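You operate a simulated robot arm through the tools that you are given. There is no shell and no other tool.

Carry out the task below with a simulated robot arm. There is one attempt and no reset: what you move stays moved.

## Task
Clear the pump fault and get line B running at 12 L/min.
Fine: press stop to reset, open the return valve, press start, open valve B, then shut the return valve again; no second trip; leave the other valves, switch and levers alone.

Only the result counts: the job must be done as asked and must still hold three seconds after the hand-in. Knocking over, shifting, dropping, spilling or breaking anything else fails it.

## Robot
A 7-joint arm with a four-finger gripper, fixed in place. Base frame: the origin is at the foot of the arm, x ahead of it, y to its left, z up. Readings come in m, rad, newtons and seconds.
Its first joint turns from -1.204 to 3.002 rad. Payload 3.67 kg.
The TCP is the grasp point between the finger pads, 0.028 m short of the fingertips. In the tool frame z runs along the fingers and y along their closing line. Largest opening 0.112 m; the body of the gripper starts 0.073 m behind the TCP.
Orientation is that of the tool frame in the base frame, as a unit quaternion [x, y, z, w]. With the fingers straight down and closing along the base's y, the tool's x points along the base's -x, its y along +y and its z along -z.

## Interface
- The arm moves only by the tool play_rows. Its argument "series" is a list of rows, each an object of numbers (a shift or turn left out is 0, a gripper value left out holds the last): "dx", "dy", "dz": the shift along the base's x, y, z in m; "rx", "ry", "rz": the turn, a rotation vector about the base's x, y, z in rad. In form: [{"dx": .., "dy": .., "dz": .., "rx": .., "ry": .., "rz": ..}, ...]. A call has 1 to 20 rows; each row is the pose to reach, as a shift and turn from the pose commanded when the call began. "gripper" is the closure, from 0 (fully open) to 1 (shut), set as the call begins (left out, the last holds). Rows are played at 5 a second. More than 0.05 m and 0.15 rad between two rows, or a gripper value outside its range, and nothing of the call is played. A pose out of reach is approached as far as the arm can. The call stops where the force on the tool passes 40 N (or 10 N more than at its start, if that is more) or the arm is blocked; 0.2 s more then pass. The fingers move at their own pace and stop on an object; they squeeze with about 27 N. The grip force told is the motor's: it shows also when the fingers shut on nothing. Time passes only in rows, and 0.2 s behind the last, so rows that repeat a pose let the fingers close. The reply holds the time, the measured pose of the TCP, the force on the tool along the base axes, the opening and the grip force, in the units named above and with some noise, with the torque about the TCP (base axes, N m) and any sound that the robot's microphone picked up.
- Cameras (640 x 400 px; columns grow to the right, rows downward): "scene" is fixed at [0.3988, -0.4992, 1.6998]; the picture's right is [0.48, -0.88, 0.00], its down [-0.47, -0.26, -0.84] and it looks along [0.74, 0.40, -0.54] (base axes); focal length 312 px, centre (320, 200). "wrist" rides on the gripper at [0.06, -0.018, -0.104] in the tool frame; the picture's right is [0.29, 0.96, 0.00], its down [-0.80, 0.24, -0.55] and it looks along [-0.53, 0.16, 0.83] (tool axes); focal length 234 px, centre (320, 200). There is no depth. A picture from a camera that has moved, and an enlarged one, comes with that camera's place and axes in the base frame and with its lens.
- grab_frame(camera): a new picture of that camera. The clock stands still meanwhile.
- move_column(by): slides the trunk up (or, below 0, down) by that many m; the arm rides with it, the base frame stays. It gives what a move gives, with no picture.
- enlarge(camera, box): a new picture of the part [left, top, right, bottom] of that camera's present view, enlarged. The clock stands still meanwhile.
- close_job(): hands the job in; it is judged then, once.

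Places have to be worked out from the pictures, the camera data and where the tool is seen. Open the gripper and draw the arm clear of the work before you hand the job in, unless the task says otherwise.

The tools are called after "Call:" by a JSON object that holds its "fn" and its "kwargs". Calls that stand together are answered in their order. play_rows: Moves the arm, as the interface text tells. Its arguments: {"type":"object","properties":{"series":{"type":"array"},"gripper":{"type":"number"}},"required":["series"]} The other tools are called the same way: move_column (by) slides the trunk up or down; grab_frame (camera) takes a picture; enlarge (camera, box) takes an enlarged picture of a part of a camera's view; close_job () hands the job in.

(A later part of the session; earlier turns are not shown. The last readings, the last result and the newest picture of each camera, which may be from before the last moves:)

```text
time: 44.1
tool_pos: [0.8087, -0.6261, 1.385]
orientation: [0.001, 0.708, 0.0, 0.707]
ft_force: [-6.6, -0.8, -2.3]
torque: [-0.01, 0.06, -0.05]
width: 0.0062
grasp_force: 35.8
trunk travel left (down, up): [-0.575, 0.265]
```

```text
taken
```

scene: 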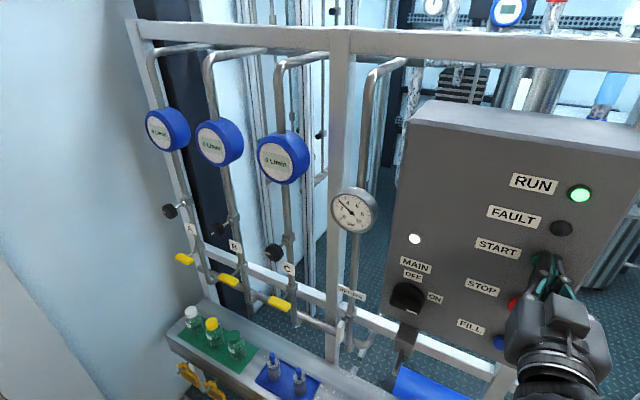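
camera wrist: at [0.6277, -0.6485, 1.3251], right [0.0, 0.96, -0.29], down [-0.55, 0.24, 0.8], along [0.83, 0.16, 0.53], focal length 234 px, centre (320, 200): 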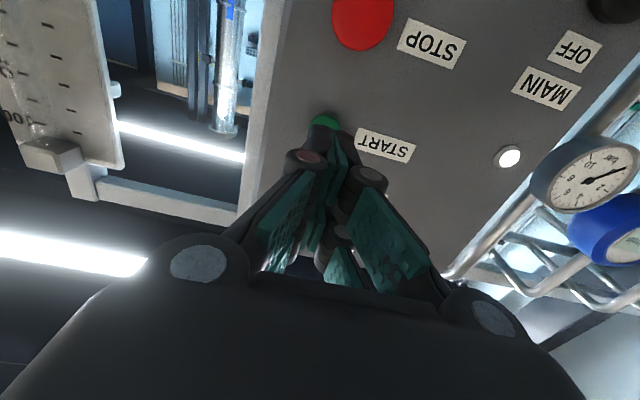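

A click and the RUN lamp is lit green, with pressure showing on the gauge. I retract from the button and check the gauge, then travel along y at this height to valve B.

Call:
{"fn": "play_rows", "kwargs": {"series": [{"dx": -0.02}, {"dx": -0.05}, {"dx": -0.08}, {"dx": -0.08}]}}

Call:
{"fn": "enlarge", "kwargs": {"camera": "scene", "box": [300, 160, 420, 260]}}

Call:
{"fn": "grab_frame", "kwargs": {"camera": "scene"}}

```text
time: 45.1
tool_pos: [0.7299, -0.6263, 1.383]
orientation: [0.002, 0.708, 0.001, 0.706]
ft_force: [-0.1, -0.2, -0.3]
torque: [-0.02, 0.02, 0.0]
width: 0.0001
grasp_force: 35.7
trunk travel left (down, up): [-0.575, 0.265]
```

```text
4.00 times, centred on (360, 210) of scene
camera zoom: at [0.3988, -0.4992, 1.6998], right [0.48, -0.88, 0.0], down [-0.47, -0.26, -0.84], along [0.74, 0.4, -0.54], focal length 1248 px, centre (160, 160)
```

zoom: 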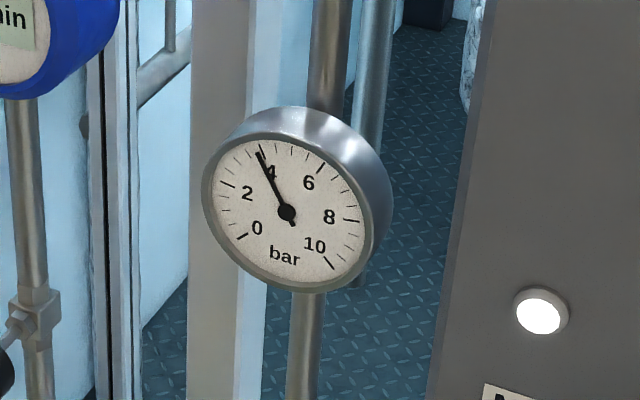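

```text
taken
```

scene: 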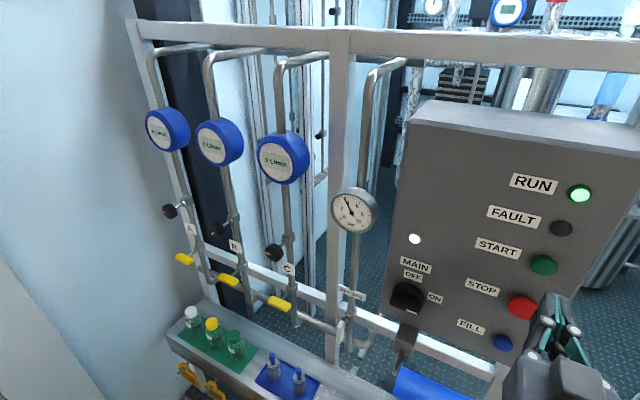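

Pressure is steady near 4 bar with the return open and RUN lit. I travel along y to valve B at x≈0.73, in front of everything on the rack.

Call:
{"fn": "play_rows", "kwargs": {"series": [{"dy": 0.04}, {"dy": 0.08}, {"dy": 0.12}, {"dy": 0.16}, {"dy": 0.2}, {"dy": 0.24}, {"dy": 0.28}, {"dy": 0.32}, {"dy": 0.36}, {"dy": 0.4}, {"dy": 0.44}, {"dy": 0.48}, {"dy": 0.52}, {"dy": 0.56}, {"dy": 0.6}, {"dy": 0.64}, {"dy": 0.666}, {"dy": 0.666}]}}

```text
time: 48.9
tool_pos: [0.7294, 0.0407, 1.3849]
orientation: [0.0, 0.707, 0.0, 0.707]
ft_force: [0.6, -0.3, 0.3]
torque: [0.03, 0.01, 0.0]
width: 0.0003
grasp_force: 35.8
trunk travel left (down, up): [-0.575, 0.265]
```

Arrived cleanly at y≈0.041. I lower the trunk by 0.35 m to bring the tool to handle height (z≈1.035), staying clear of the black knob at x≈0.84.

Call:
{"fn": "move_column", "kwargs": {"by": -0.35}}

Call:
{"fn": "grab_frame", "kwargs": {"camera": "wrist"}}

Call:
{"fn": "grab_frame", "kwargs": {"camera": "scene"}}

```text
time: 52.3
tool_pos: [0.7287, 0.0418, 1.0348]
orientation: [0.0, 0.708, -0.001, 0.707]
ft_force: [0.2, 0.2, -0.8]
torque: [-0.04, 0.05, 0.01]
width: 0.0001
grasp_force: 36.1
trunk travel left (down, up): [-0.225, 0.615]
```

```text
taken
camera wrist: at [0.625, 0.0233, 0.9761], right [0.0, 0.96, -0.29], down [-0.55, 0.24, 0.8], along [0.83, 0.16, 0.53], focal length 234 px, centre (320, 200)
```

wrist: 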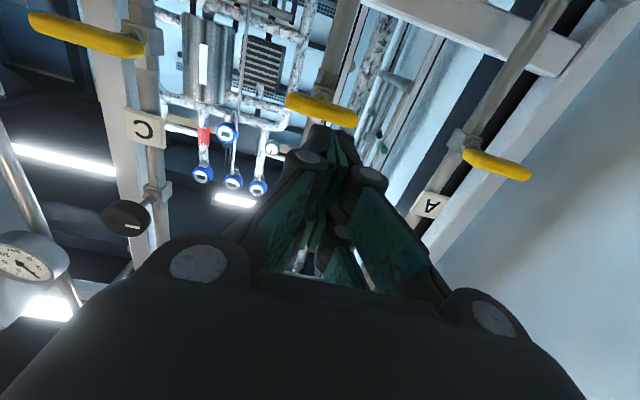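

```text
taken
```

scene: 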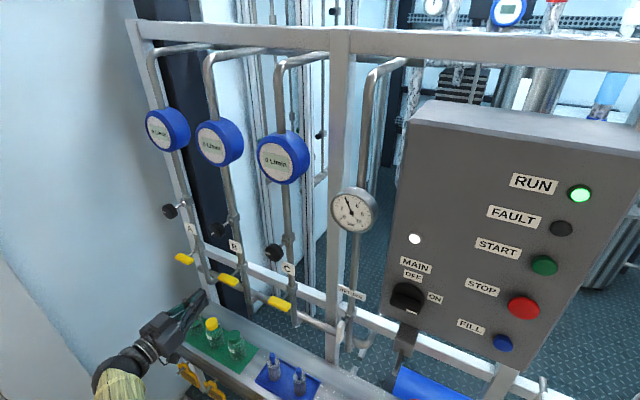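

RUN still lit. Handle B appears at about [0.833, 0.038–0.040, 1.020]. I open the gripper, drop to its height, and advance so the fingers straddle the bar.

Call:
{"fn": "play_rows", "kwargs": {"series": [{"dz": -0.0075}, {"dz": -0.0145}, {"dz": -0.0145}, {"dz": -0.0145}, {"dx": 0.03, "dz": -0.0145}, {"dx": 0.05, "dz": -0.0145}], "gripper": 0}}

Call:
{"fn": "grab_frame", "kwargs": {"camera": "wrist"}}

```text
time: 53.7
tool_pos: [0.78, 0.0416, 1.0194]
orientation: [-0.001, 0.707, 0.001, 0.707]
ft_force: [-0.2, 0.0, -0.1]
torque: [0.02, 0.02, 0.01]
width: 0.1119
grasp_force: 0.0
trunk travel left (down, up): [-0.225, 0.615]
```

```text
taken
camera wrist: at [0.6756, 0.0233, 0.9606], right [0.0, 0.96, -0.29], down [-0.55, 0.24, 0.8], along [0.83, 0.16, 0.53], focal length 234 px, centre (320, 200)
```

wrist: 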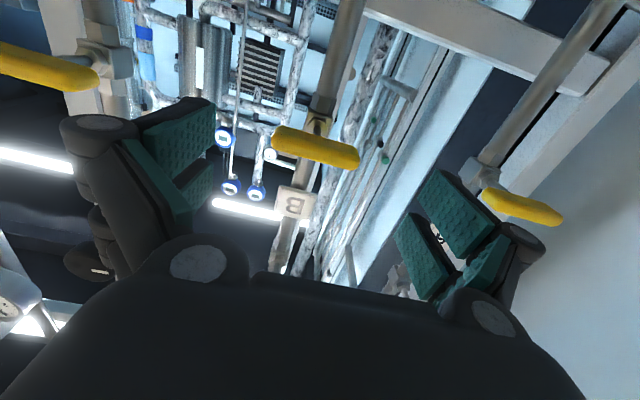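

Well aligned (handle ≈0.040, TCP ≈0.041). I advance the rest of the way to x≈0.8215.

Call:
{"fn": "play_rows", "kwargs": {"series": [{"dx": 0.02, "dy": -0.0007, "dz": 0.0005}, {"dx": 0.035, "dy": -0.0007, "dz": 0.0005}, {"dx": 0.0415, "dy": -0.0007, "dz": 0.0005}, {"dx": 0.0415, "dy": -0.0007, "dz": 0.0005}]}}

Call:
{"fn": "grab_frame", "kwargs": {"camera": "wrist"}}

Call:
{"fn": "enlarge", "kwargs": {"camera": "scene", "box": [150, 210, 310, 330]}}

```text
time: 54.7
tool_pos: [0.8202, 0.0411, 1.0197]
orientation: [0.0, 0.707, 0.0, 0.707]
ft_force: [-0.4, -0.6, -0.7]
torque: [-0.02, -0.02, 0.02]
width: 0.1123
grasp_force: 0.2
trunk travel left (down, up): [-0.225, 0.615]
```

```text
taken
camera wrist: at [0.7162, 0.0222, 0.9618], right [0.0, 0.96, -0.29], down [-0.55, 0.24, 0.8], along [0.83, 0.16, 0.53], focal length 234 px, centre (320, 200)
```

wrist: 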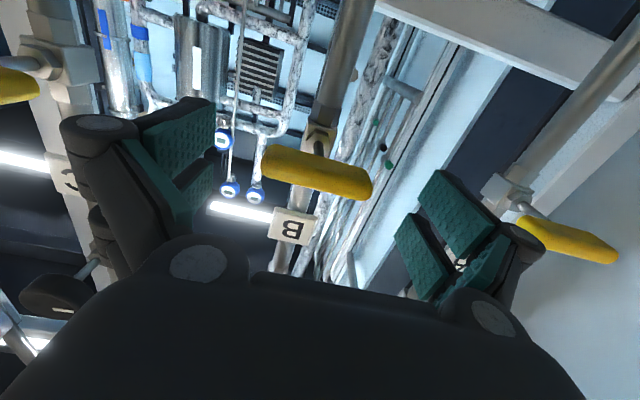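

```text
3.33 times, centred on (230, 270) of scene
camera zoom: at [0.3988, -0.4992, 1.6998], right [0.48, -0.88, 0.0], down [-0.47, -0.26, -0.84], along [0.74, 0.4, -0.54], focal length 1040 px, centre (620, -33)
```

zoom: 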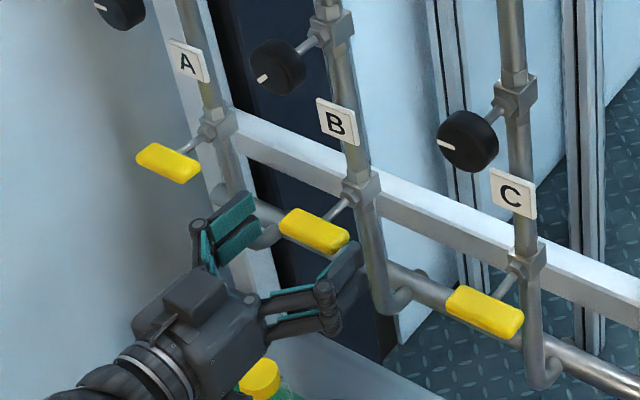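

The fingers straddle B's bar evenly. I set y by -1 mm and close the grip on the bar ends.

Call:
{"fn": "play_rows", "kwargs": {"series": [{"dx": 0.001, "dy": -0.0008}, {"dx": 0.001, "dy": -0.0008}, {"dx": 0.001, "dy": -0.0008}, {"dx": 0.001, "dy": -0.0008}], "gripper": 1}}

```text
time: 55.7
tool_pos: [0.8207, 0.0403, 1.0215]
orientation: [-0.001, 0.708, 0.0, 0.707]
ft_force: [-3.1, -2.9, -2.2]
torque: [0.01, 0.2, -0.23]
width: 0.0637
grasp_force: 45.2
trunk travel left (down, up): [-0.225, 0.615]
```

Gripped with only a few newtons of residual load. I start turning valve B the same way (rx negative), first to about 45°.

Call:
{"fn": "play_rows", "kwargs": {"series": [{"rx": -0.05}, {"rx": -0.15}, {"rx": -0.25}, {"rx": -0.35}, {"rx": -0.45}, {"rx": -0.55}, {"rx": -0.65}, {"rx": -0.75}, {"rx": -0.75}]}}

Call:
{"fn": "enlarge", "kwargs": {"camera": "scene", "box": [140, 90, 400, 310]}}

```text
time: 57.7
tool_pos: [0.8212, 0.0402, 1.0212]
orientation: [-0.261, 0.658, -0.26, 0.657]
ft_force: [-14.1, -4.1, -10.1]
torque: [-0.03, -0.1, -0.11]
width: 0.0638
grasp_force: 44.7
trunk travel left (down, up): [-0.225, 0.615]
```

```text
1.82 times, centred on (270, 200) of scene
camera zoom: at [0.3988, -0.4992, 1.6998], right [0.48, -0.88, 0.0], down [-0.47, -0.26, -0.84], along [0.74, 0.4, -0.54], focal length 567 px, centre (411, 200)
```

zoom: 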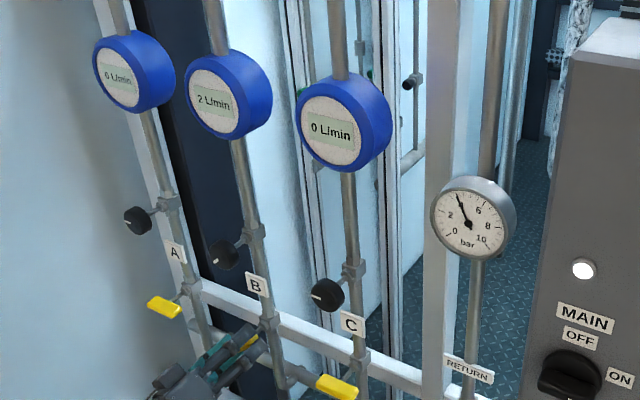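

Meter B now reads 2 L/min and pressure is steady. I continue the turn to 90°, easing x back half a millimetre.

Call:
{"fn": "play_rows", "kwargs": {"series": [{"rx": -0.1, "dx": -0.0005}, {"rx": -0.2, "dx": -0.0005, "dz": -0.0003}, {"rx": -0.3, "dx": -0.0005, "dz": -0.0003}, {"rx": -0.4, "dx": -0.0005, "dz": -0.0003}, {"rx": -0.5, "dx": -0.0005, "dz": -0.0003}, {"rx": -0.6, "dx": -0.0005, "dz": -0.0003}, {"rx": -0.7, "dx": -0.0005, "dz": -0.0003}, {"rx": -0.78, "dx": -0.0005, "dz": -0.0003}, {"rx": -0.821, "dx": -0.0005, "dz": -0.0003}, {"rx": -0.821, "dx": -0.0005, "dz": -0.0003}]}}

Call:
{"fn": "enlarge", "kwargs": {"camera": "scene", "box": [140, 90, 400, 310]}}

```text
time: 59.9
tool_pos: [0.8205, 0.0406, 1.0193]
orientation: [0.501, -0.499, 0.5, -0.499]
ft_force: [-6.8, 1.1, -9.9]
torque: [0.08, -0.21, -0.26]
width: 0.064
grasp_force: 44.7
trunk travel left (down, up): [-0.225, 0.615]
```

```text
1.82 times, centred on (270, 200) of scene
camera zoom: at [0.3988, -0.4992, 1.6998], right [0.48, -0.88, 0.0], down [-0.47, -0.26, -0.84], along [0.74, 0.4, -0.54], focal length 567 px, centre (411, 200)
```

zoom: 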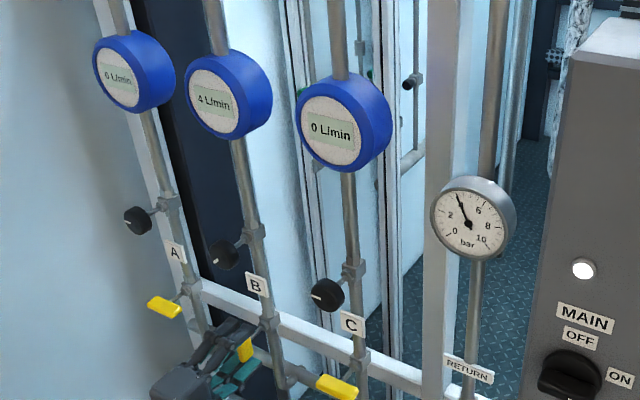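

Valve B is at 90° and meter B reads 4 L/min with the return still open. I release and retract straight back, keeping this roll since the return bar is vertical.

Call:
{"fn": "play_rows", "kwargs": {"series": [{"dx": 0}, {"dx": 0}, {"dx": 0}], "gripper": 0}}

Call:
{"fn": "play_rows", "kwargs": {"series": [{"dx": -0.02}, {"dx": -0.045}, {"dx": -0.075}, {"dx": -0.075}]}}

Call:
{"fn": "enlarge", "kwargs": {"camera": "scene", "box": [140, 90, 400, 310]}}

Call:
{"fn": "grab_frame", "kwargs": {"camera": "wrist"}}

```text
time: 60.7
tool_pos: [0.822, 0.0407, 1.0211]
orientation: [0.5, -0.5, 0.501, -0.499]
ft_force: [0.5, -0.2, 0.1]
torque: [0.0, -0.02, 0.02]
width: 0.1119
grasp_force: 0.1
trunk travel left (down, up): [-0.225, 0.615]
```

```text
time: 61.7
tool_pos: [0.7443, 0.0411, 1.0206]
orientation: [0.5, -0.499, 0.5, -0.5]
ft_force: [-0.3, -0.3, 0.3]
torque: [0.06, 0.04, 0.0]
width: 0.112
grasp_force: 0.1
trunk travel left (down, up): [-0.225, 0.615]
```

```text
1.82 times, centred on (270, 200) of scene
camera zoom: at [0.3988, -0.4992, 1.6998], right [0.48, -0.88, 0.0], down [-0.47, -0.26, -0.84], along [0.74, 0.4, -0.54], focal length 567 px, centre (411, 200)
```

zoom: 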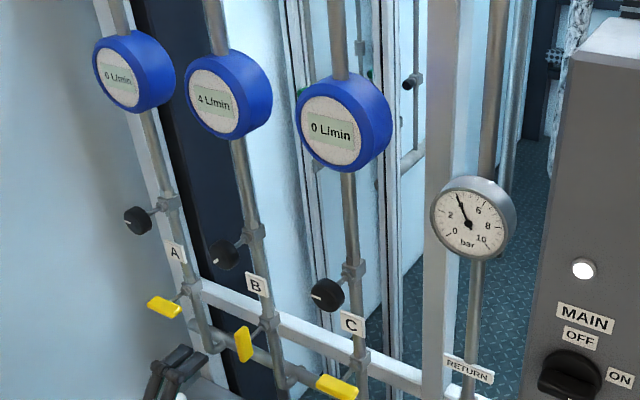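

```text
taken
camera wrist: at [0.6413, -0.0197, 1.0392], right [0.0, -0.29, -0.96], down [-0.55, 0.8, -0.24], along [0.83, 0.53, -0.16], focal length 234 px, centre (320, 200)
```

wrist: 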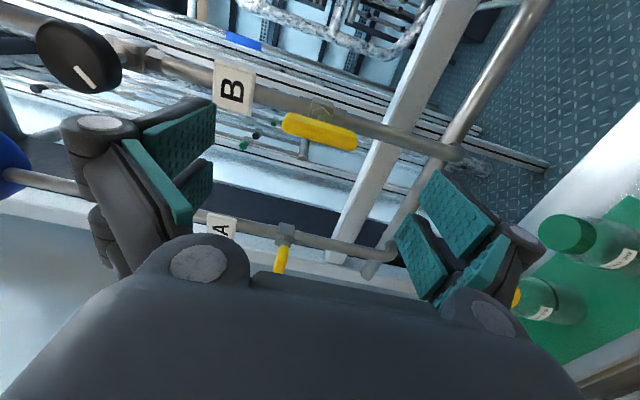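

B's bar is vertical and untouched now. I move along y to the return valve (axis ≈ y -0.3195, z 1.020), staying at x≈0.745.

Call:
{"fn": "play_rows", "kwargs": {"series": [{"dy": -0.04}, {"dy": -0.08}, {"dy": -0.12}, {"dy": -0.16}, {"dy": -0.2}, {"dy": -0.24}, {"dy": -0.28}, {"dy": -0.32}, {"dy": -0.3605, "dz": -0.0005}, {"dy": -0.3605, "dz": -0.0005}]}}

Call:
{"fn": "grab_frame", "kwargs": {"camera": "wrist"}}

Call:
{"fn": "grab_frame", "kwargs": {"camera": "scene"}}

```text
time: 63.9
tool_pos: [0.7444, -0.3178, 1.0219]
orientation: [0.501, -0.499, 0.502, -0.499]
ft_force: [0.4, 1.3, 0.2]
torque: [0.03, 0.04, -0.12]
width: 0.112
grasp_force: 0.1
trunk travel left (down, up): [-0.225, 0.615]
```

```text
taken
camera wrist: at [0.6408, -0.3784, 1.0407], right [0.0, -0.29, -0.96], down [-0.55, 0.8, -0.24], along [0.83, 0.53, -0.16], focal length 234 px, centre (320, 200)
```

wrist: 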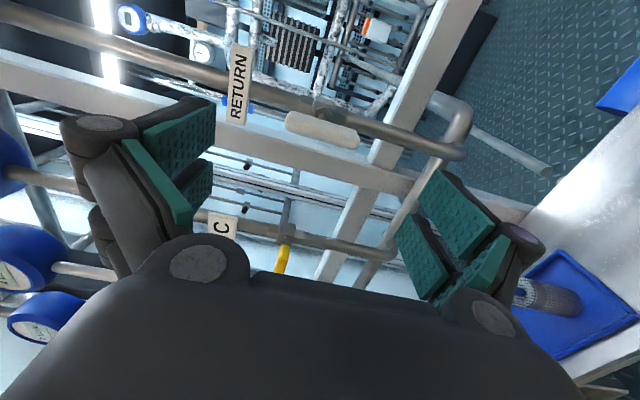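

```text
taken
```

scene: 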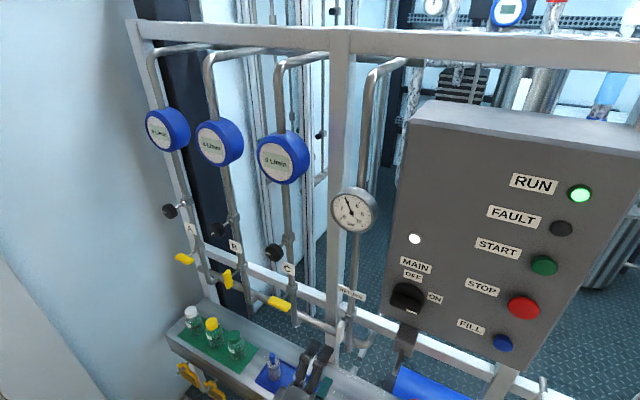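

Slight offset (TCP ~2 mm off the known axis of about y -0.320, z 1.020). I correct while advancing so the fingers straddle the vertical bar.

Call:
{"fn": "play_rows", "kwargs": {"series": [{"dx": 0.02, "dy": -0.0018, "dz": -0.0014}, {"dx": 0.045, "dy": -0.0018, "dz": -0.0014}, {"dx": 0.06, "dy": -0.0018, "dz": -0.0014}, {"dx": 0.07, "dy": -0.0018, "dz": -0.0014}, {"dx": 0.0765, "dy": -0.0018, "dz": -0.0014}, {"dx": 0.0765, "dy": -0.0018, "dz": -0.0014}]}}

Call:
{"fn": "grab_frame", "kwargs": {"camera": "wrist"}}

```text
time: 65.3
tool_pos: [0.8222, -0.3216, 1.0182]
orientation: [-0.5, 0.5, -0.5, 0.499]
ft_force: [-0.5, 0.0, -0.7]
torque: [0.0, 0.0, 0.02]
width: 0.1118
grasp_force: 0.0
trunk travel left (down, up): [-0.225, 0.615]
```

```text
taken
camera wrist: at [0.7183, -0.3831, 1.0373], right [0.0, -0.29, -0.96], down [-0.55, 0.8, -0.24], along [0.83, 0.53, -0.16], focal length 234 px, centre (320, 200)
```

wrist: 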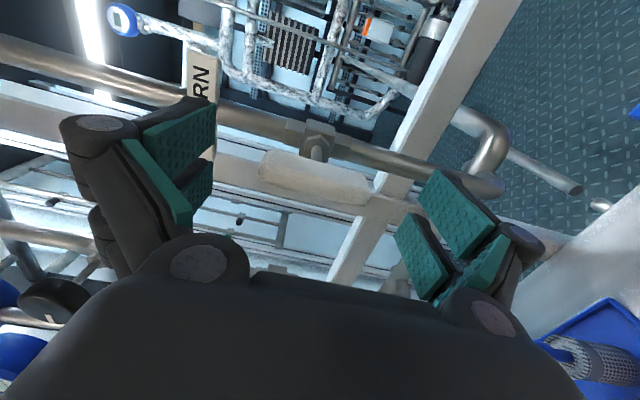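

The measured position now reads (-0.3216, 1.0182), so I shift +1.5 mm in y and +2 mm in z, then close on the bar ends.

Call:
{"fn": "play_rows", "kwargs": {"series": [{"dy": 0.0013, "dz": 0.0018}, {"dy": 0.0013, "dz": 0.0018}]}}

Call:
{"fn": "play_rows", "kwargs": {"series": [{"dx": 0}, {"dx": 0}, {"dx": 0}, {"dx": 0}], "gripper": 1}}

```text
time: 65.9
tool_pos: [0.822, -0.3211, 1.0208]
orientation: [-0.5, 0.5, -0.5, 0.5]
ft_force: [0.4, 0.8, -0.3]
torque: [0.02, 0.01, 0.0]
width: 0.1121
grasp_force: 0.0
trunk travel left (down, up): [-0.225, 0.615]
```

```text
time: 66.9
tool_pos: [0.8218, -0.3208, 1.02]
orientation: [-0.5, 0.5, -0.5, 0.5]
ft_force: [-3.4, 1.6, -3.6]
torque: [0.0, 0.02, 0.12]
width: 0.0639
grasp_force: 45.4
trunk travel left (down, up): [-0.225, 0.615]
```

Well centred with only a few newtons. I turn the return valve back (rx positive) about halfway and check pressure and flow.

Call:
{"fn": "play_rows", "kwargs": {"series": [{"rx": 0.1}, {"rx": 0.2}, {"rx": 0.3}, {"rx": 0.4}, {"rx": 0.5}, {"rx": 0.6}, {"rx": 0.7}, {"rx": 0.8}, {"rx": 0.8}]}}

Call:
{"fn": "enlarge", "kwargs": {"camera": "scene", "box": [140, 90, 400, 350]}}

Call:
{"fn": "grab_frame", "kwargs": {"camera": "scene"}}

```text
time: 68.9
tool_pos: [0.8224, -0.3211, 1.0198]
orientation: [-0.266, 0.656, -0.265, 0.654]
ft_force: [-18.3, 3.9, -17.3]
torque: [-0.02, 0.41, 0.2]
width: 0.064
grasp_force: 44.7
trunk travel left (down, up): [-0.225, 0.615]
```

```text
1.54 times, centred on (270, 220) of scene
camera zoom: at [0.3988, -0.4992, 1.6998], right [0.48, -0.88, 0.0], down [-0.47, -0.26, -0.84], along [0.74, 0.4, -0.54], focal length 480 px, centre (397, 169)
```

zoom: 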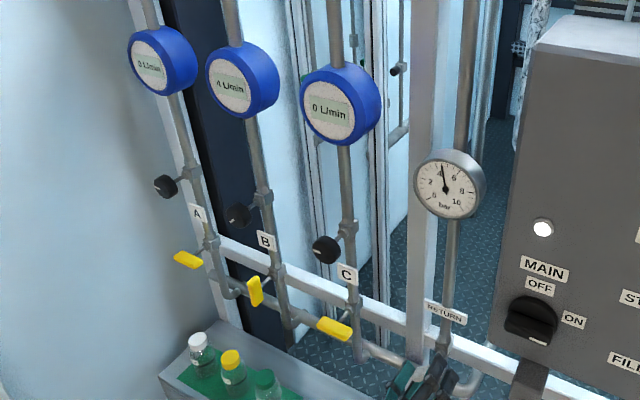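

```text
taken
```

scene: 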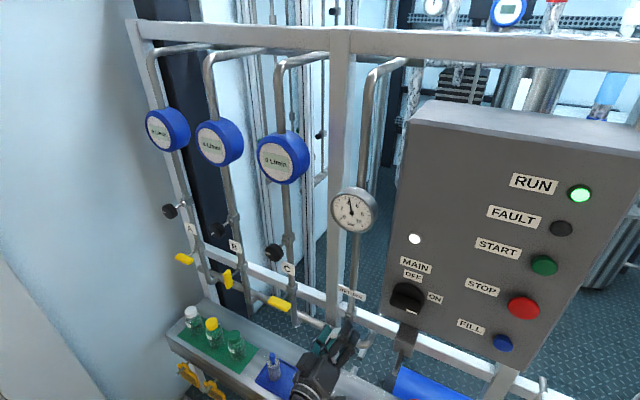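

RUN still lit, pressure about 4.3 bar, flow B still around 4 L/min. I continue closing gradually, easing x and z by about 0.8 mm to relieve load.

Call:
{"fn": "play_rows", "kwargs": {"series": [{"rx": 0.1, "dx": -0.0005, "dz": -0.0004}, {"rx": 0.2, "dx": -0.0008, "dz": -0.0008}, {"rx": 0.3, "dx": -0.0008, "dz": -0.0008}, {"rx": 0.4, "dx": -0.0008, "dz": -0.0008}, {"rx": 0.4, "dx": -0.0008, "dz": -0.0008}]}}

Call:
{"fn": "enlarge", "kwargs": {"camera": "scene", "box": [180, 100, 260, 180]}}

Call:
{"fn": "enlarge", "kwargs": {"camera": "scene", "box": [300, 160, 420, 260]}}

```text
time: 70.1
tool_pos: [0.8211, -0.3205, 1.0199]
orientation: [-0.129, 0.695, -0.131, 0.695]
ft_force: [-3.5, 5.1, -12.5]
torque: [0.01, -0.88, 0.19]
width: 0.0638
grasp_force: 45.3
trunk travel left (down, up): [-0.225, 0.615]
```

```text
5.00 times, centred on (220, 140) of scene
camera zoom: at [0.3988, -0.4992, 1.6998], right [0.48, -0.88, 0.0], down [-0.47, -0.26, -0.84], along [0.74, 0.4, -0.54], focal length 1560 px, centre (820, 500)
```

zoom: 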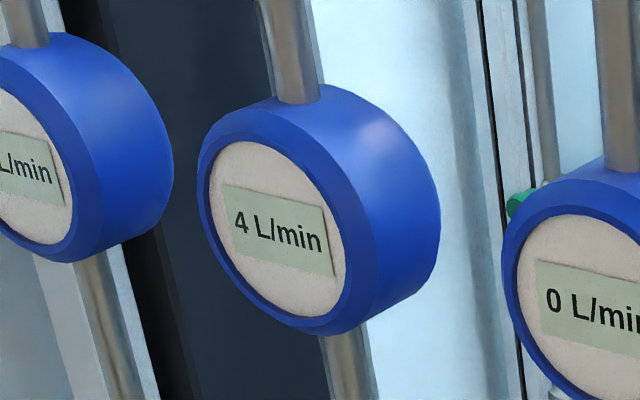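

```text
4.00 times, centred on (360, 210) of scene
camera zoom: at [0.3988, -0.4992, 1.6998], right [0.48, -0.88, 0.0], down [-0.47, -0.26, -0.84], along [0.74, 0.4, -0.54], focal length 1248 px, centre (160, 160)
```

zoom: 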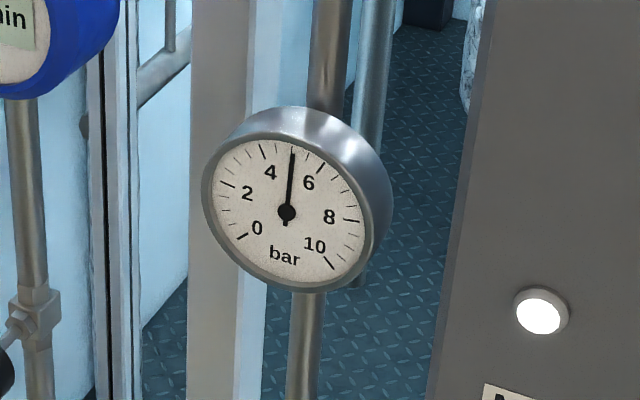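

Pressure has risen to about 5 bar with flow still showing 4 L/min. I hold here for a couple of seconds to see whether the readings are still settling before going further.

Call:
{"fn": "play_rows", "kwargs": {"series": [{"rx": 0}, {"rx": 0}, {"rx": 0}, {"rx": 0}, {"rx": 0}, {"rx": 0}, {"rx": 0}, {"rx": 0}, {"rx": 0}, {"rx": 0}]}}

Call:
{"fn": "enlarge", "kwargs": {"camera": "scene", "box": [180, 100, 260, 180]}}

Call:
{"fn": "enlarge", "kwargs": {"camera": "scene", "box": [300, 160, 420, 260]}}

Call:
{"fn": "enlarge", "kwargs": {"camera": "scene", "box": [150, 190, 310, 290]}}

```text
time: 72.3
tool_pos: [0.8216, -0.32, 1.0197]
orientation: [-0.131, 0.695, -0.13, 0.695]
ft_force: [3.3, 4.4, -4.2]
torque: [0.0, 0.14, 0.3]
width: 0.0641
grasp_force: 45.3
trunk travel left (down, up): [-0.225, 0.615]
```

```text
5.00 times, centred on (220, 140) of scene
camera zoom: at [0.3988, -0.4992, 1.6998], right [0.48, -0.88, 0.0], down [-0.47, -0.26, -0.84], along [0.74, 0.4, -0.54], focal length 1560 px, centre (820, 500)
```

zoom: 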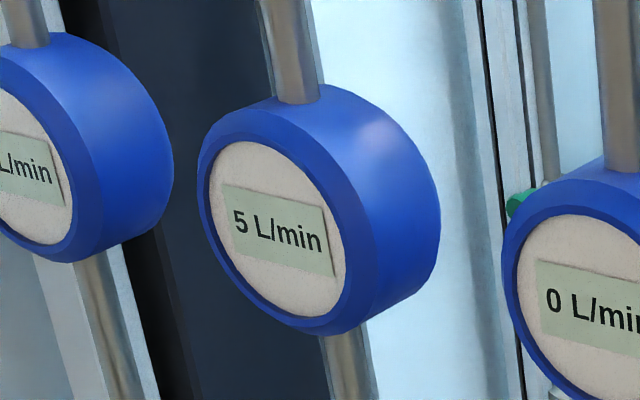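

```text
4.00 times, centred on (360, 210) of scene
camera zoom: at [0.3988, -0.4992, 1.6998], right [0.48, -0.88, 0.0], down [-0.47, -0.26, -0.84], along [0.74, 0.4, -0.54], focal length 1248 px, centre (160, 160)
```

zoom: 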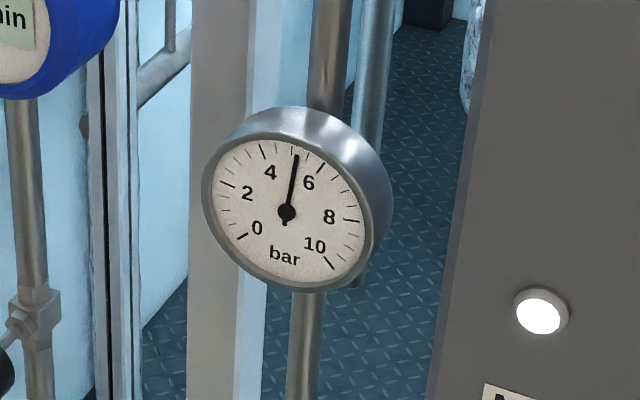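

```text
4.00 times, centred on (230, 240) of scene
camera zoom: at [0.3988, -0.4992, 1.6998], right [0.48, -0.88, 0.0], down [-0.47, -0.26, -0.84], along [0.74, 0.4, -0.54], focal length 1248 px, centre (680, 40)
```

zoom: 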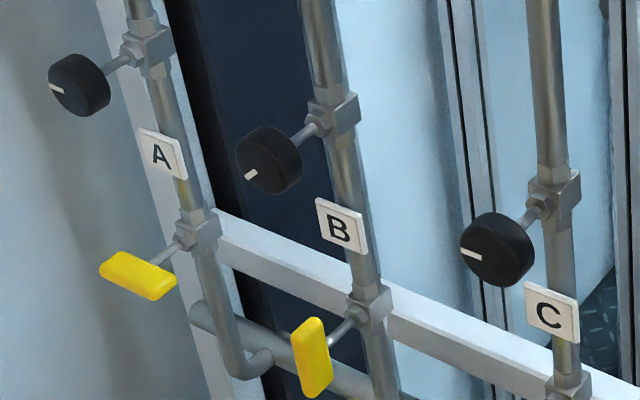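

There is a lag of a second or two: B now reads 5 L/min at about 5.2 bar. Knob B's mark also stands differently from A and C, so B is probably throttled. I close the return a little more, wait, and track the trend before committing.

Call:
{"fn": "play_rows", "kwargs": {"series": [{"rx": 0.07}, {"rx": 0.14}, {"rx": 0.14}, {"rx": 0.14}, {"rx": 0.14}, {"rx": 0.14}, {"rx": 0.14}, {"rx": 0.14}, {"rx": 0.14}, {"rx": 0.14}, {"rx": 0.14}, {"rx": 0.14}, {"rx": 0.14}]}}

Call:
{"fn": "enlarge", "kwargs": {"camera": "scene", "box": [180, 100, 260, 180]}}

Call:
{"fn": "enlarge", "kwargs": {"camera": "scene", "box": [320, 180, 384, 220]}}

```text
time: 75.1
tool_pos: [0.8216, -0.32, 1.0193]
orientation: [-0.082, 0.703, -0.081, 0.702]
ft_force: [7.8, 2.8, 1.4]
torque: [0.0, -0.27, 0.21]
width: 0.064
grasp_force: 45.1
trunk travel left (down, up): [-0.225, 0.615]
```

```text
5.00 times, centred on (220, 140) of scene
camera zoom: at [0.3988, -0.4992, 1.6998], right [0.48, -0.88, 0.0], down [-0.47, -0.26, -0.84], along [0.74, 0.4, -0.54], focal length 1560 px, centre (820, 500)
```

zoom: 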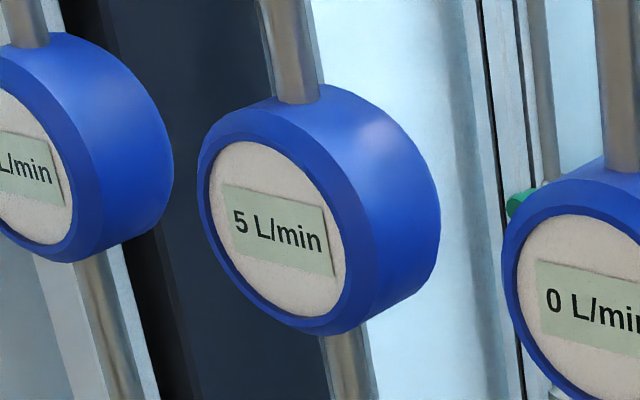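

```text
10.00 times, centred on (352, 200) of scene
camera zoom: at [0.3988, -0.4992, 1.6998], right [0.48, -0.88, 0.0], down [-0.47, -0.26, -0.84], along [0.74, 0.4, -0.54], focal length 3120 px, centre (0, 200)
```

zoom: 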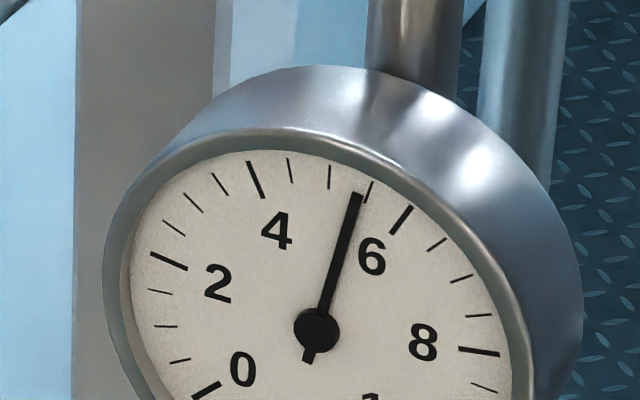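

At 13° open the pressure settles near 5.4 bar, extrapolating to about 5.8 bar when shut – a mild rise, with RUN still on. I finish shutting the return valve exactly to horizontal and wait for it to settle.

Call:
{"fn": "play_rows", "kwargs": {"series": [{"rx": 0.06, "dx": -0.0003}, {"rx": 0.12, "dx": -0.0003}, {"rx": 0.18, "dx": -0.0003}, {"rx": 0.231, "dx": -0.0003}, {"rx": 0.231, "dx": -0.0003}, {"rx": 0.231, "dx": -0.0003}, {"rx": 0.231, "dx": -0.0003}, {"rx": 0.231, "dx": -0.0003}, {"rx": 0.231, "dx": -0.0003}, {"rx": 0.231, "dx": -0.0003}]}}

Call:
{"fn": "grab_frame", "kwargs": {"camera": "scene"}}

Call:
{"fn": "enlarge", "kwargs": {"camera": "scene", "box": [320, 180, 384, 220]}}

Call:
{"fn": "enlarge", "kwargs": {"camera": "scene", "box": [180, 100, 260, 180]}}

```text
time: 77.3
tool_pos: [0.8222, -0.3199, 1.0196]
orientation: [0.0, 0.707, 0.0, 0.707]
ft_force: [18.5, 2.1, 9.2]
torque: [0.03, -0.1, 0.23]
width: 0.0641
grasp_force: 44.4
trunk travel left (down, up): [-0.225, 0.615]
```

```text
taken
```

scene: 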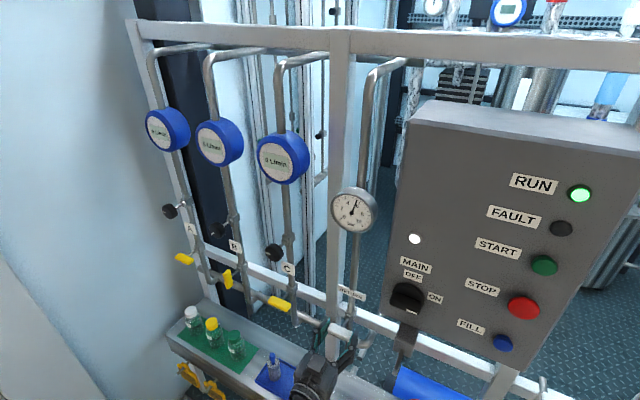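

```text
10.00 times, centred on (352, 200) of scene
camera zoom: at [0.3988, -0.4992, 1.6998], right [0.48, -0.88, 0.0], down [-0.47, -0.26, -0.84], along [0.74, 0.4, -0.54], focal length 3120 px, centre (0, 200)
```

zoom: 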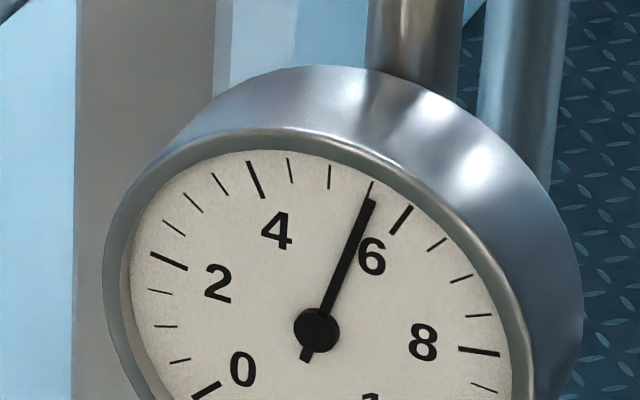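

```text
5.00 times, centred on (220, 140) of scene
camera zoom: at [0.3988, -0.4992, 1.6998], right [0.48, -0.88, 0.0], down [-0.47, -0.26, -0.84], along [0.74, 0.4, -0.54], focal length 1560 px, centre (820, 500)
```

zoom: 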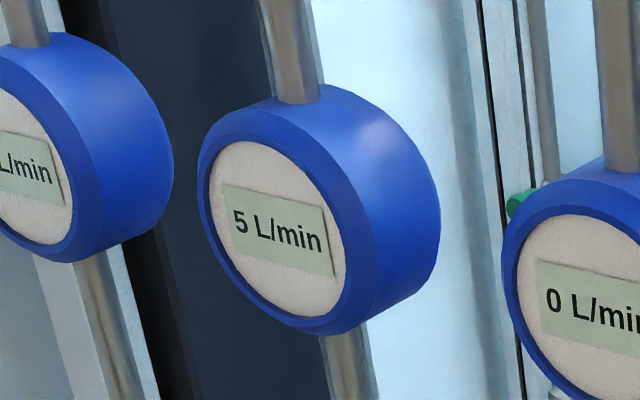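

The return is shut, RUN stays lit with no trip, and pressure is steady at about 5.6 bar; but B flows only 5 L/min, so line B's own throttle knob must be set for 12. First I release the return handle and retract.

Call:
{"fn": "play_rows", "kwargs": {"series": [{"dx": 0}, {"dx": 0}, {"dx": 0}], "gripper": 0}}

Call:
{"fn": "play_rows", "kwargs": {"series": [{"dx": -0.02}, {"dx": -0.045}, {"dx": -0.075}, {"dx": -0.075}]}}

Call:
{"fn": "enlarge", "kwargs": {"camera": "scene", "box": [260, 260, 420, 380]}}

Call:
{"fn": "enlarge", "kwargs": {"camera": "scene", "box": [180, 180, 260, 260]}}

```text
time: 78.1
tool_pos: [0.8214, -0.3203, 1.0188]
orientation: [0.0, 0.708, 0.0, 0.707]
ft_force: [-0.1, -0.1, -0.4]
torque: [-0.04, 0.0, 0.02]
width: 0.1121
grasp_force: 0.0
trunk travel left (down, up): [-0.225, 0.615]
```

```text
time: 79.1
tool_pos: [0.7438, -0.3214, 1.0192]
orientation: [0.001, 0.708, -0.001, 0.706]
ft_force: [-0.7, -1.1, -0.1]
torque: [-0.01, -0.04, 0.0]
width: 0.1119
grasp_force: 0.0
trunk travel left (down, up): [-0.225, 0.615]
```

```text
3.33 times, centred on (340, 320) of scene
camera zoom: at [0.3988, -0.4992, 1.6998], right [0.48, -0.88, 0.0], down [-0.47, -0.26, -0.84], along [0.74, 0.4, -0.54], focal length 1040 px, centre (253, -200)
```

zoom: 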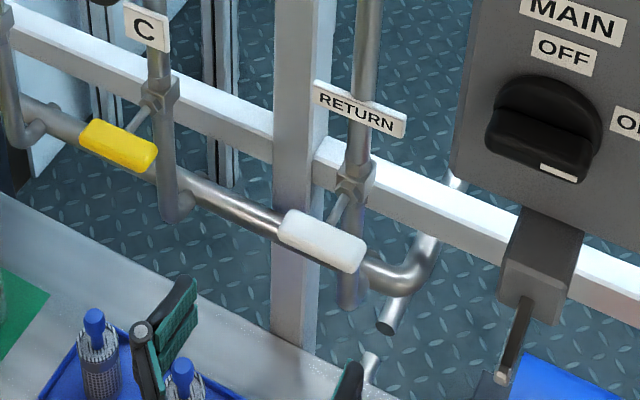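

```text
5.00 times, centred on (220, 220) of scene
camera zoom: at [0.3988, -0.4992, 1.6998], right [0.48, -0.88, 0.0], down [-0.47, -0.26, -0.84], along [0.74, 0.4, -0.54], focal length 1560 px, centre (820, 100)
```

zoom: 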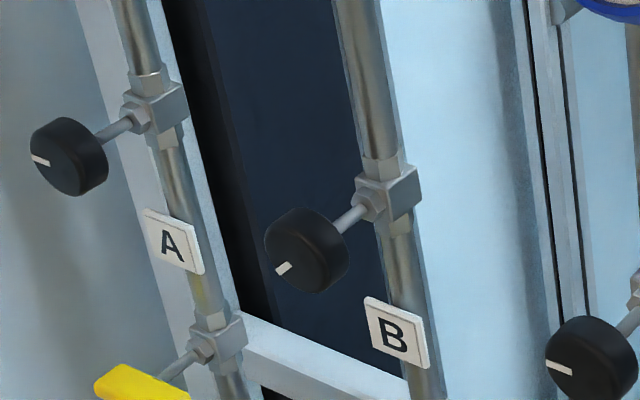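

The return handle is back in its original closed position. I move along y to line B, then raise the trunk to knob B's height (knob face ≈ [0.829, 0.04, 1.199]).

Call:
{"fn": "play_rows", "kwargs": {"series": [{"dy": 0.04}, {"dy": 0.08}, {"dy": 0.12}, {"dy": 0.16}, {"dy": 0.2}, {"dy": 0.24}, {"dy": 0.28}, {"dy": 0.32}, {"dy": 0.361}, {"dy": 0.361}]}}

Call:
{"fn": "move_column", "kwargs": {"by": 0.18}}

Call:
{"fn": "grab_frame", "kwargs": {"camera": "wrist"}}

Call:
{"fn": "grab_frame", "kwargs": {"camera": "scene"}}

```text
time: 81.3
tool_pos: [0.7473, 0.0424, 1.0182]
orientation: [0.0, 0.708, -0.001, 0.707]
ft_force: [0.5, 0.6, 0.3]
torque: [-0.01, 0.0, -0.04]
width: 0.1121
grasp_force: 0.0
trunk travel left (down, up): [-0.225, 0.615]
```

```text
time: 83.3
tool_pos: [0.7465, 0.0408, 1.1983]
orientation: [0.0, 0.708, 0.0, 0.707]
ft_force: [-0.4, -0.2, -0.1]
torque: [-0.01, -0.04, -0.02]
width: 0.1121
grasp_force: 0.1
trunk travel left (down, up): [-0.405, 0.435]
```

```text
taken
camera wrist: at [0.6434, 0.0222, 1.1401], right [0.0, 0.96, -0.29], down [-0.55, 0.24, 0.8], along [0.83, 0.16, 0.53], focal length 234 px, centre (320, 200)
```

wrist: 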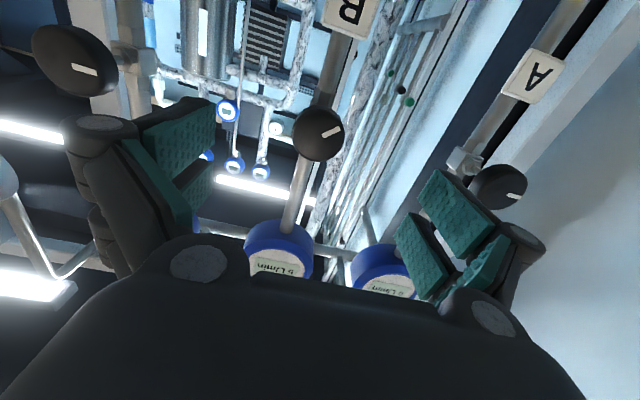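

```text
taken
```

scene: 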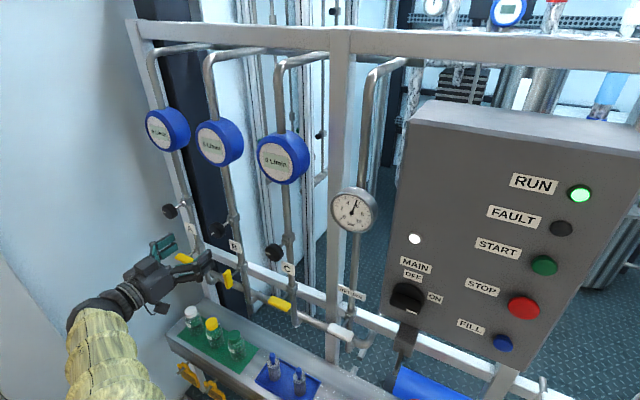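

Call:
{"fn": "enlarge", "kwargs": {"camera": "wrist", "box": [270, 90, 370, 170]}}

Call:
{"fn": "enlarge", "kwargs": {"camera": "wrist", "box": [440, 140, 560, 220]}}

Call:
{"fn": "enlarge", "kwargs": {"camera": "wrist", "box": [10, 10, 150, 110]}}

```text
5.00 times, centred on (320, 130) of wrist
camera zoom: at [0.6434, 0.0222, 1.1401], right [0.0, 0.96, -0.29], down [-0.55, 0.24, 0.8], along [0.83, 0.16, 0.53], focal length 1171 px, centre (320, 550)
```

zoom: 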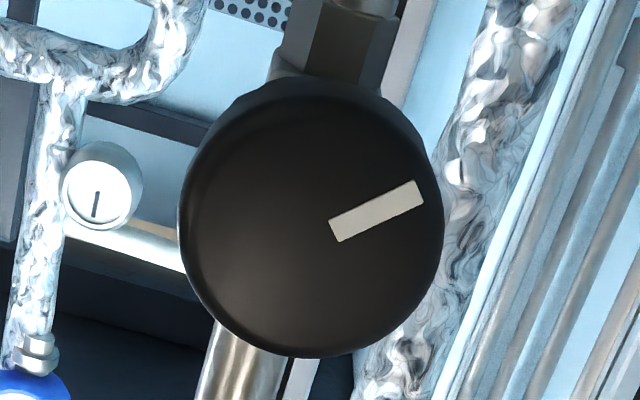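

```text
5.00 times, centred on (500, 180) of wrist
camera zoom: at [0.6434, 0.0222, 1.1401], right [0.0, 0.96, -0.29], down [-0.55, 0.24, 0.8], along [0.83, 0.16, 0.53], focal length 1171 px, centre (-580, 300)
```

zoom: 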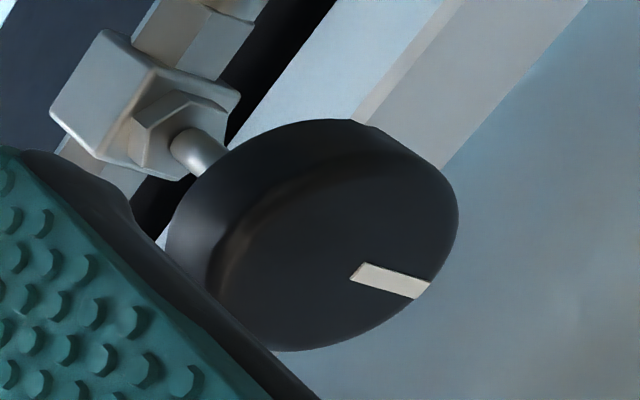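

```text
4.00 times, centred on (80, 60) of wrist
camera zoom: at [0.6434, 0.0222, 1.1401], right [0.0, 0.96, -0.29], down [-0.55, 0.24, 0.8], along [0.83, 0.16, 0.53], focal length 937 px, centre (1280, 760)
```

zoom: 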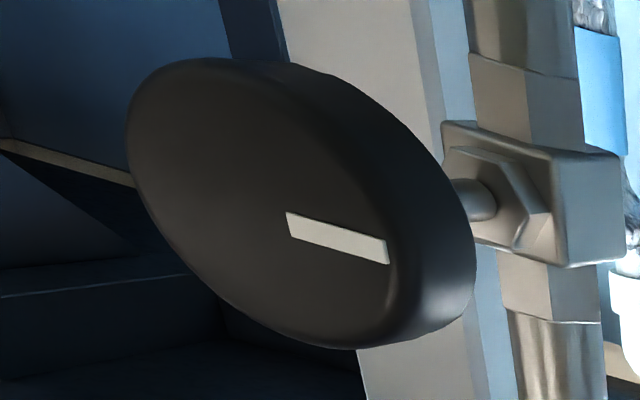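

Knob B's mark points about 37° below horizontal-left, while A and C stand at horizontal; the knob is ~44 mm wide with its face at about [0.829, 0.040, 1.198]. I advance with open fingers to straddle it.

Call:
{"fn": "play_rows", "kwargs": {"series": [{"dx": 0.025, "dy": -0.0005, "dz": 0.0005}, {"dx": 0.05, "dy": -0.0005, "dz": 0.0005}, {"dx": 0.065, "dy": -0.0005, "dz": 0.0005}, {"dx": 0.075, "dy": -0.0005, "dz": 0.0005}, {"dx": 0.0795, "dy": -0.0005, "dz": 0.0005}, {"dx": 0.0795, "dy": -0.0005, "dz": 0.0005}]}}

Call:
{"fn": "grab_frame", "kwargs": {"camera": "wrist"}}

Call:
{"fn": "enlarge", "kwargs": {"camera": "scene", "box": [150, 180, 310, 300]}}

```text
time: 84.7
tool_pos: [0.8268, 0.0398, 1.1994]
orientation: [0.0, 0.708, -0.001, 0.707]
ft_force: [0.6, -0.4, -0.1]
torque: [-0.01, 0.01, 0.02]
width: 0.112
grasp_force: 0.1
trunk travel left (down, up): [-0.405, 0.435]
```

```text
taken
camera wrist: at [0.7232, 0.0218, 1.1404], right [0.0, 0.96, -0.29], down [-0.55, 0.24, 0.8], along [0.83, 0.16, 0.53], focal length 234 px, centre (320, 200)
```

wrist: 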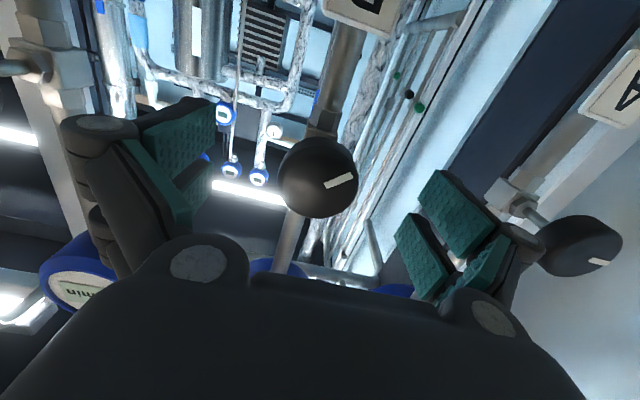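

```text
3.33 times, centred on (230, 240) of scene
camera zoom: at [0.3988, -0.4992, 1.6998], right [0.48, -0.88, 0.0], down [-0.47, -0.26, -0.84], along [0.74, 0.4, -0.54], focal length 1040 px, centre (620, 67)
```

zoom: 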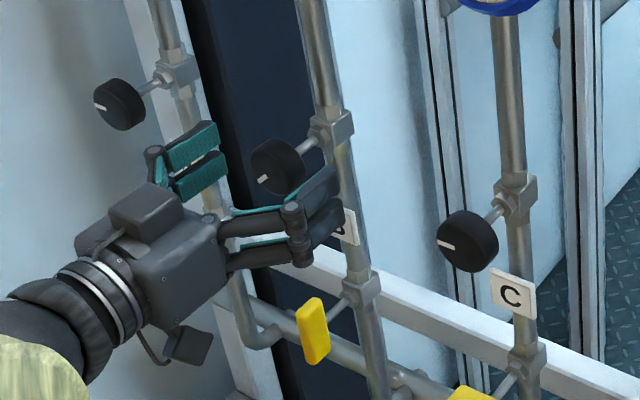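

The knob is centred between the fingers in both views. I close the gripper on it.

Call:
{"fn": "play_rows", "kwargs": {"series": [{"dx": 0}, {"dx": 0}, {"dx": 0}, {"dx": 0}], "gripper": 1}}

Call:
{"fn": "enlarge", "kwargs": {"camera": "scene", "box": [150, 180, 310, 300]}}

```text
time: 85.7
tool_pos: [0.8267, 0.0394, 1.2005]
orientation: [0.0, 0.707, 0.0, 0.707]
ft_force: [0.0, -2.7, 0.9]
torque: [0.0, 0.13, -0.2]
width: 0.0424
grasp_force: 44.6
trunk travel left (down, up): [-0.405, 0.435]
```

```text
3.33 times, centred on (230, 240) of scene
camera zoom: at [0.3988, -0.4992, 1.6998], right [0.48, -0.88, 0.0], down [-0.47, -0.26, -0.84], along [0.74, 0.4, -0.54], focal length 1040 px, centre (620, 67)
```

zoom: 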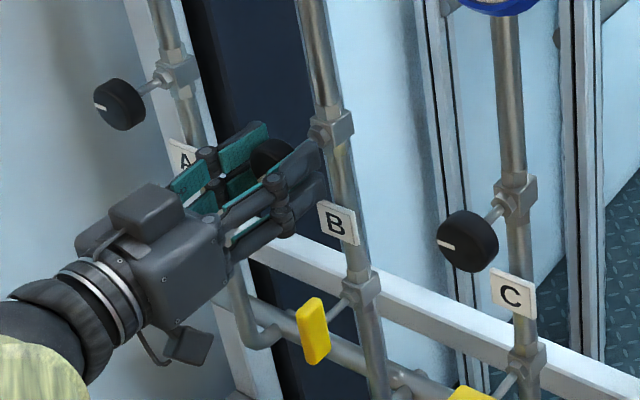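

Gripped at 42 mm with negligible load. I turn the knob slightly counter-clockwise (rx -0.15, normally opening), wait 2 s, and read flow and pressure.

Call:
{"fn": "play_rows", "kwargs": {"series": [{"rx": -0.075}, {"rx": -0.15}, {"rx": -0.15}, {"rx": -0.15}, {"rx": -0.15}, {"rx": -0.15}, {"rx": -0.15}, {"rx": -0.15}, {"rx": -0.15}, {"rx": -0.15}]}}

Call:
{"fn": "enlarge", "kwargs": {"camera": "scene", "box": [180, 100, 260, 180]}}

Call:
{"fn": "enlarge", "kwargs": {"camera": "scene", "box": [320, 180, 384, 220]}}

Call:
{"fn": "enlarge", "kwargs": {"camera": "wrist", "box": [260, 100, 380, 220]}}

```text
time: 87.9
tool_pos: [0.8262, 0.0404, 1.1993]
orientation: [-0.052, 0.705, -0.054, 0.705]
ft_force: [5.7, -5.0, 7.2]
torque: [-0.03, -0.18, -0.08]
width: 0.0424
grasp_force: 44.6
trunk travel left (down, up): [-0.405, 0.435]
```

```text
5.00 times, centred on (220, 140) of scene
camera zoom: at [0.3988, -0.4992, 1.6998], right [0.48, -0.88, 0.0], down [-0.47, -0.26, -0.84], along [0.74, 0.4, -0.54], focal length 1560 px, centre (820, 500)
```

zoom: 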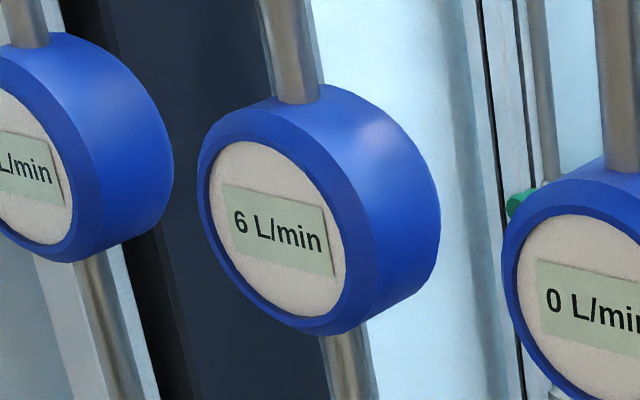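

```text
10.00 times, centred on (352, 200) of scene
camera zoom: at [0.3988, -0.4992, 1.6998], right [0.48, -0.88, 0.0], down [-0.47, -0.26, -0.84], along [0.74, 0.4, -0.54], focal length 3120 px, centre (0, 200)
```

zoom: 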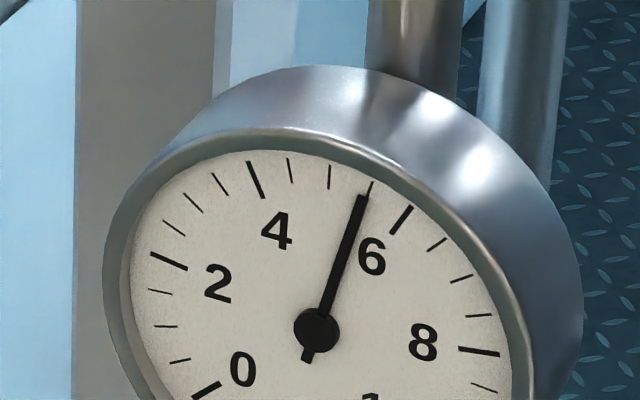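

```text
3.33 times, centred on (320, 160) of wrist
camera zoom: at [0.723, 0.0123, 1.1441], right [0.0, 0.9, -0.43], down [-0.55, 0.36, 0.75], along [0.83, 0.24, 0.5], focal length 781 px, centre (320, 333)
```

zoom: 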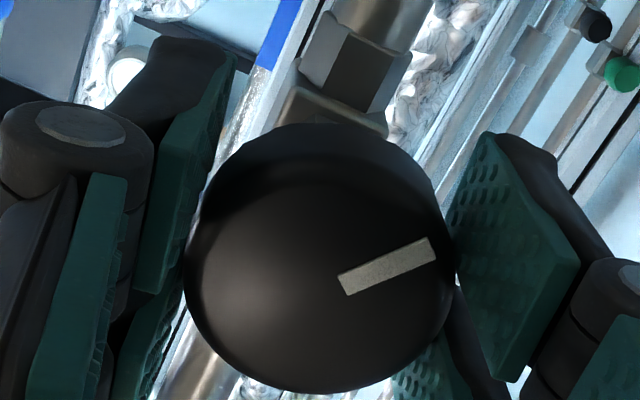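

Flow rose to 6 L/min and pressure eased slightly, so counter-clockwise opens. I turn on in steps, checking the reading along the way.

Call:
{"fn": "play_rows", "kwargs": {"series": [{"rx": -0.1}, {"rx": -0.2}, {"rx": -0.3}, {"rx": -0.4}, {"rx": -0.4}, {"rx": -0.4}, {"rx": -0.4}, {"rx": -0.4}, {"rx": -0.4}, {"rx": -0.4}, {"rx": -0.4}, {"rx": -0.4}, {"rx": -0.4}]}}

Call:
{"fn": "enlarge", "kwargs": {"camera": "scene", "box": [180, 100, 260, 180]}}

Call:
{"fn": "enlarge", "kwargs": {"camera": "scene", "box": [320, 180, 384, 220]}}

```text
time: 90.7
tool_pos: [0.8259, 0.0407, 1.2004]
orientation: [-0.191, 0.681, -0.193, 0.68]
ft_force: [8.7, -6.3, 11.2]
torque: [0.02, -0.25, -0.06]
width: 0.0424
grasp_force: 44.8
trunk travel left (down, up): [-0.405, 0.435]
```

```text
5.00 times, centred on (220, 140) of scene
camera zoom: at [0.3988, -0.4992, 1.6998], right [0.48, -0.88, 0.0], down [-0.47, -0.26, -0.84], along [0.74, 0.4, -0.54], focal length 1560 px, centre (820, 500)
```

zoom: 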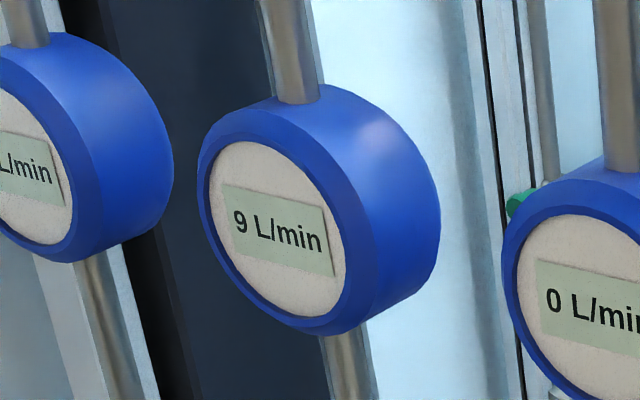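

```text
10.00 times, centred on (352, 200) of scene
camera zoom: at [0.3988, -0.4992, 1.6998], right [0.48, -0.88, 0.0], down [-0.47, -0.26, -0.84], along [0.74, 0.4, -0.54], focal length 3120 px, centre (0, 200)
```

zoom: 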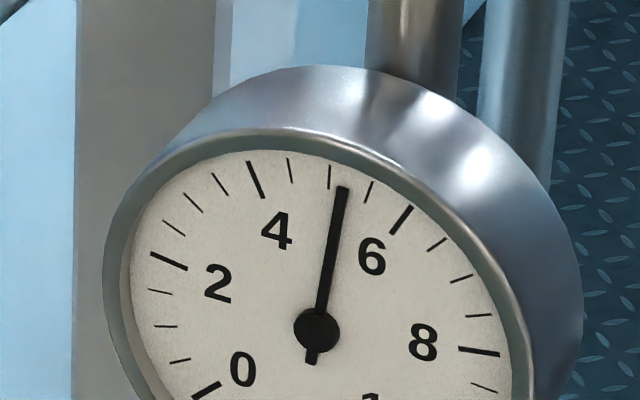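

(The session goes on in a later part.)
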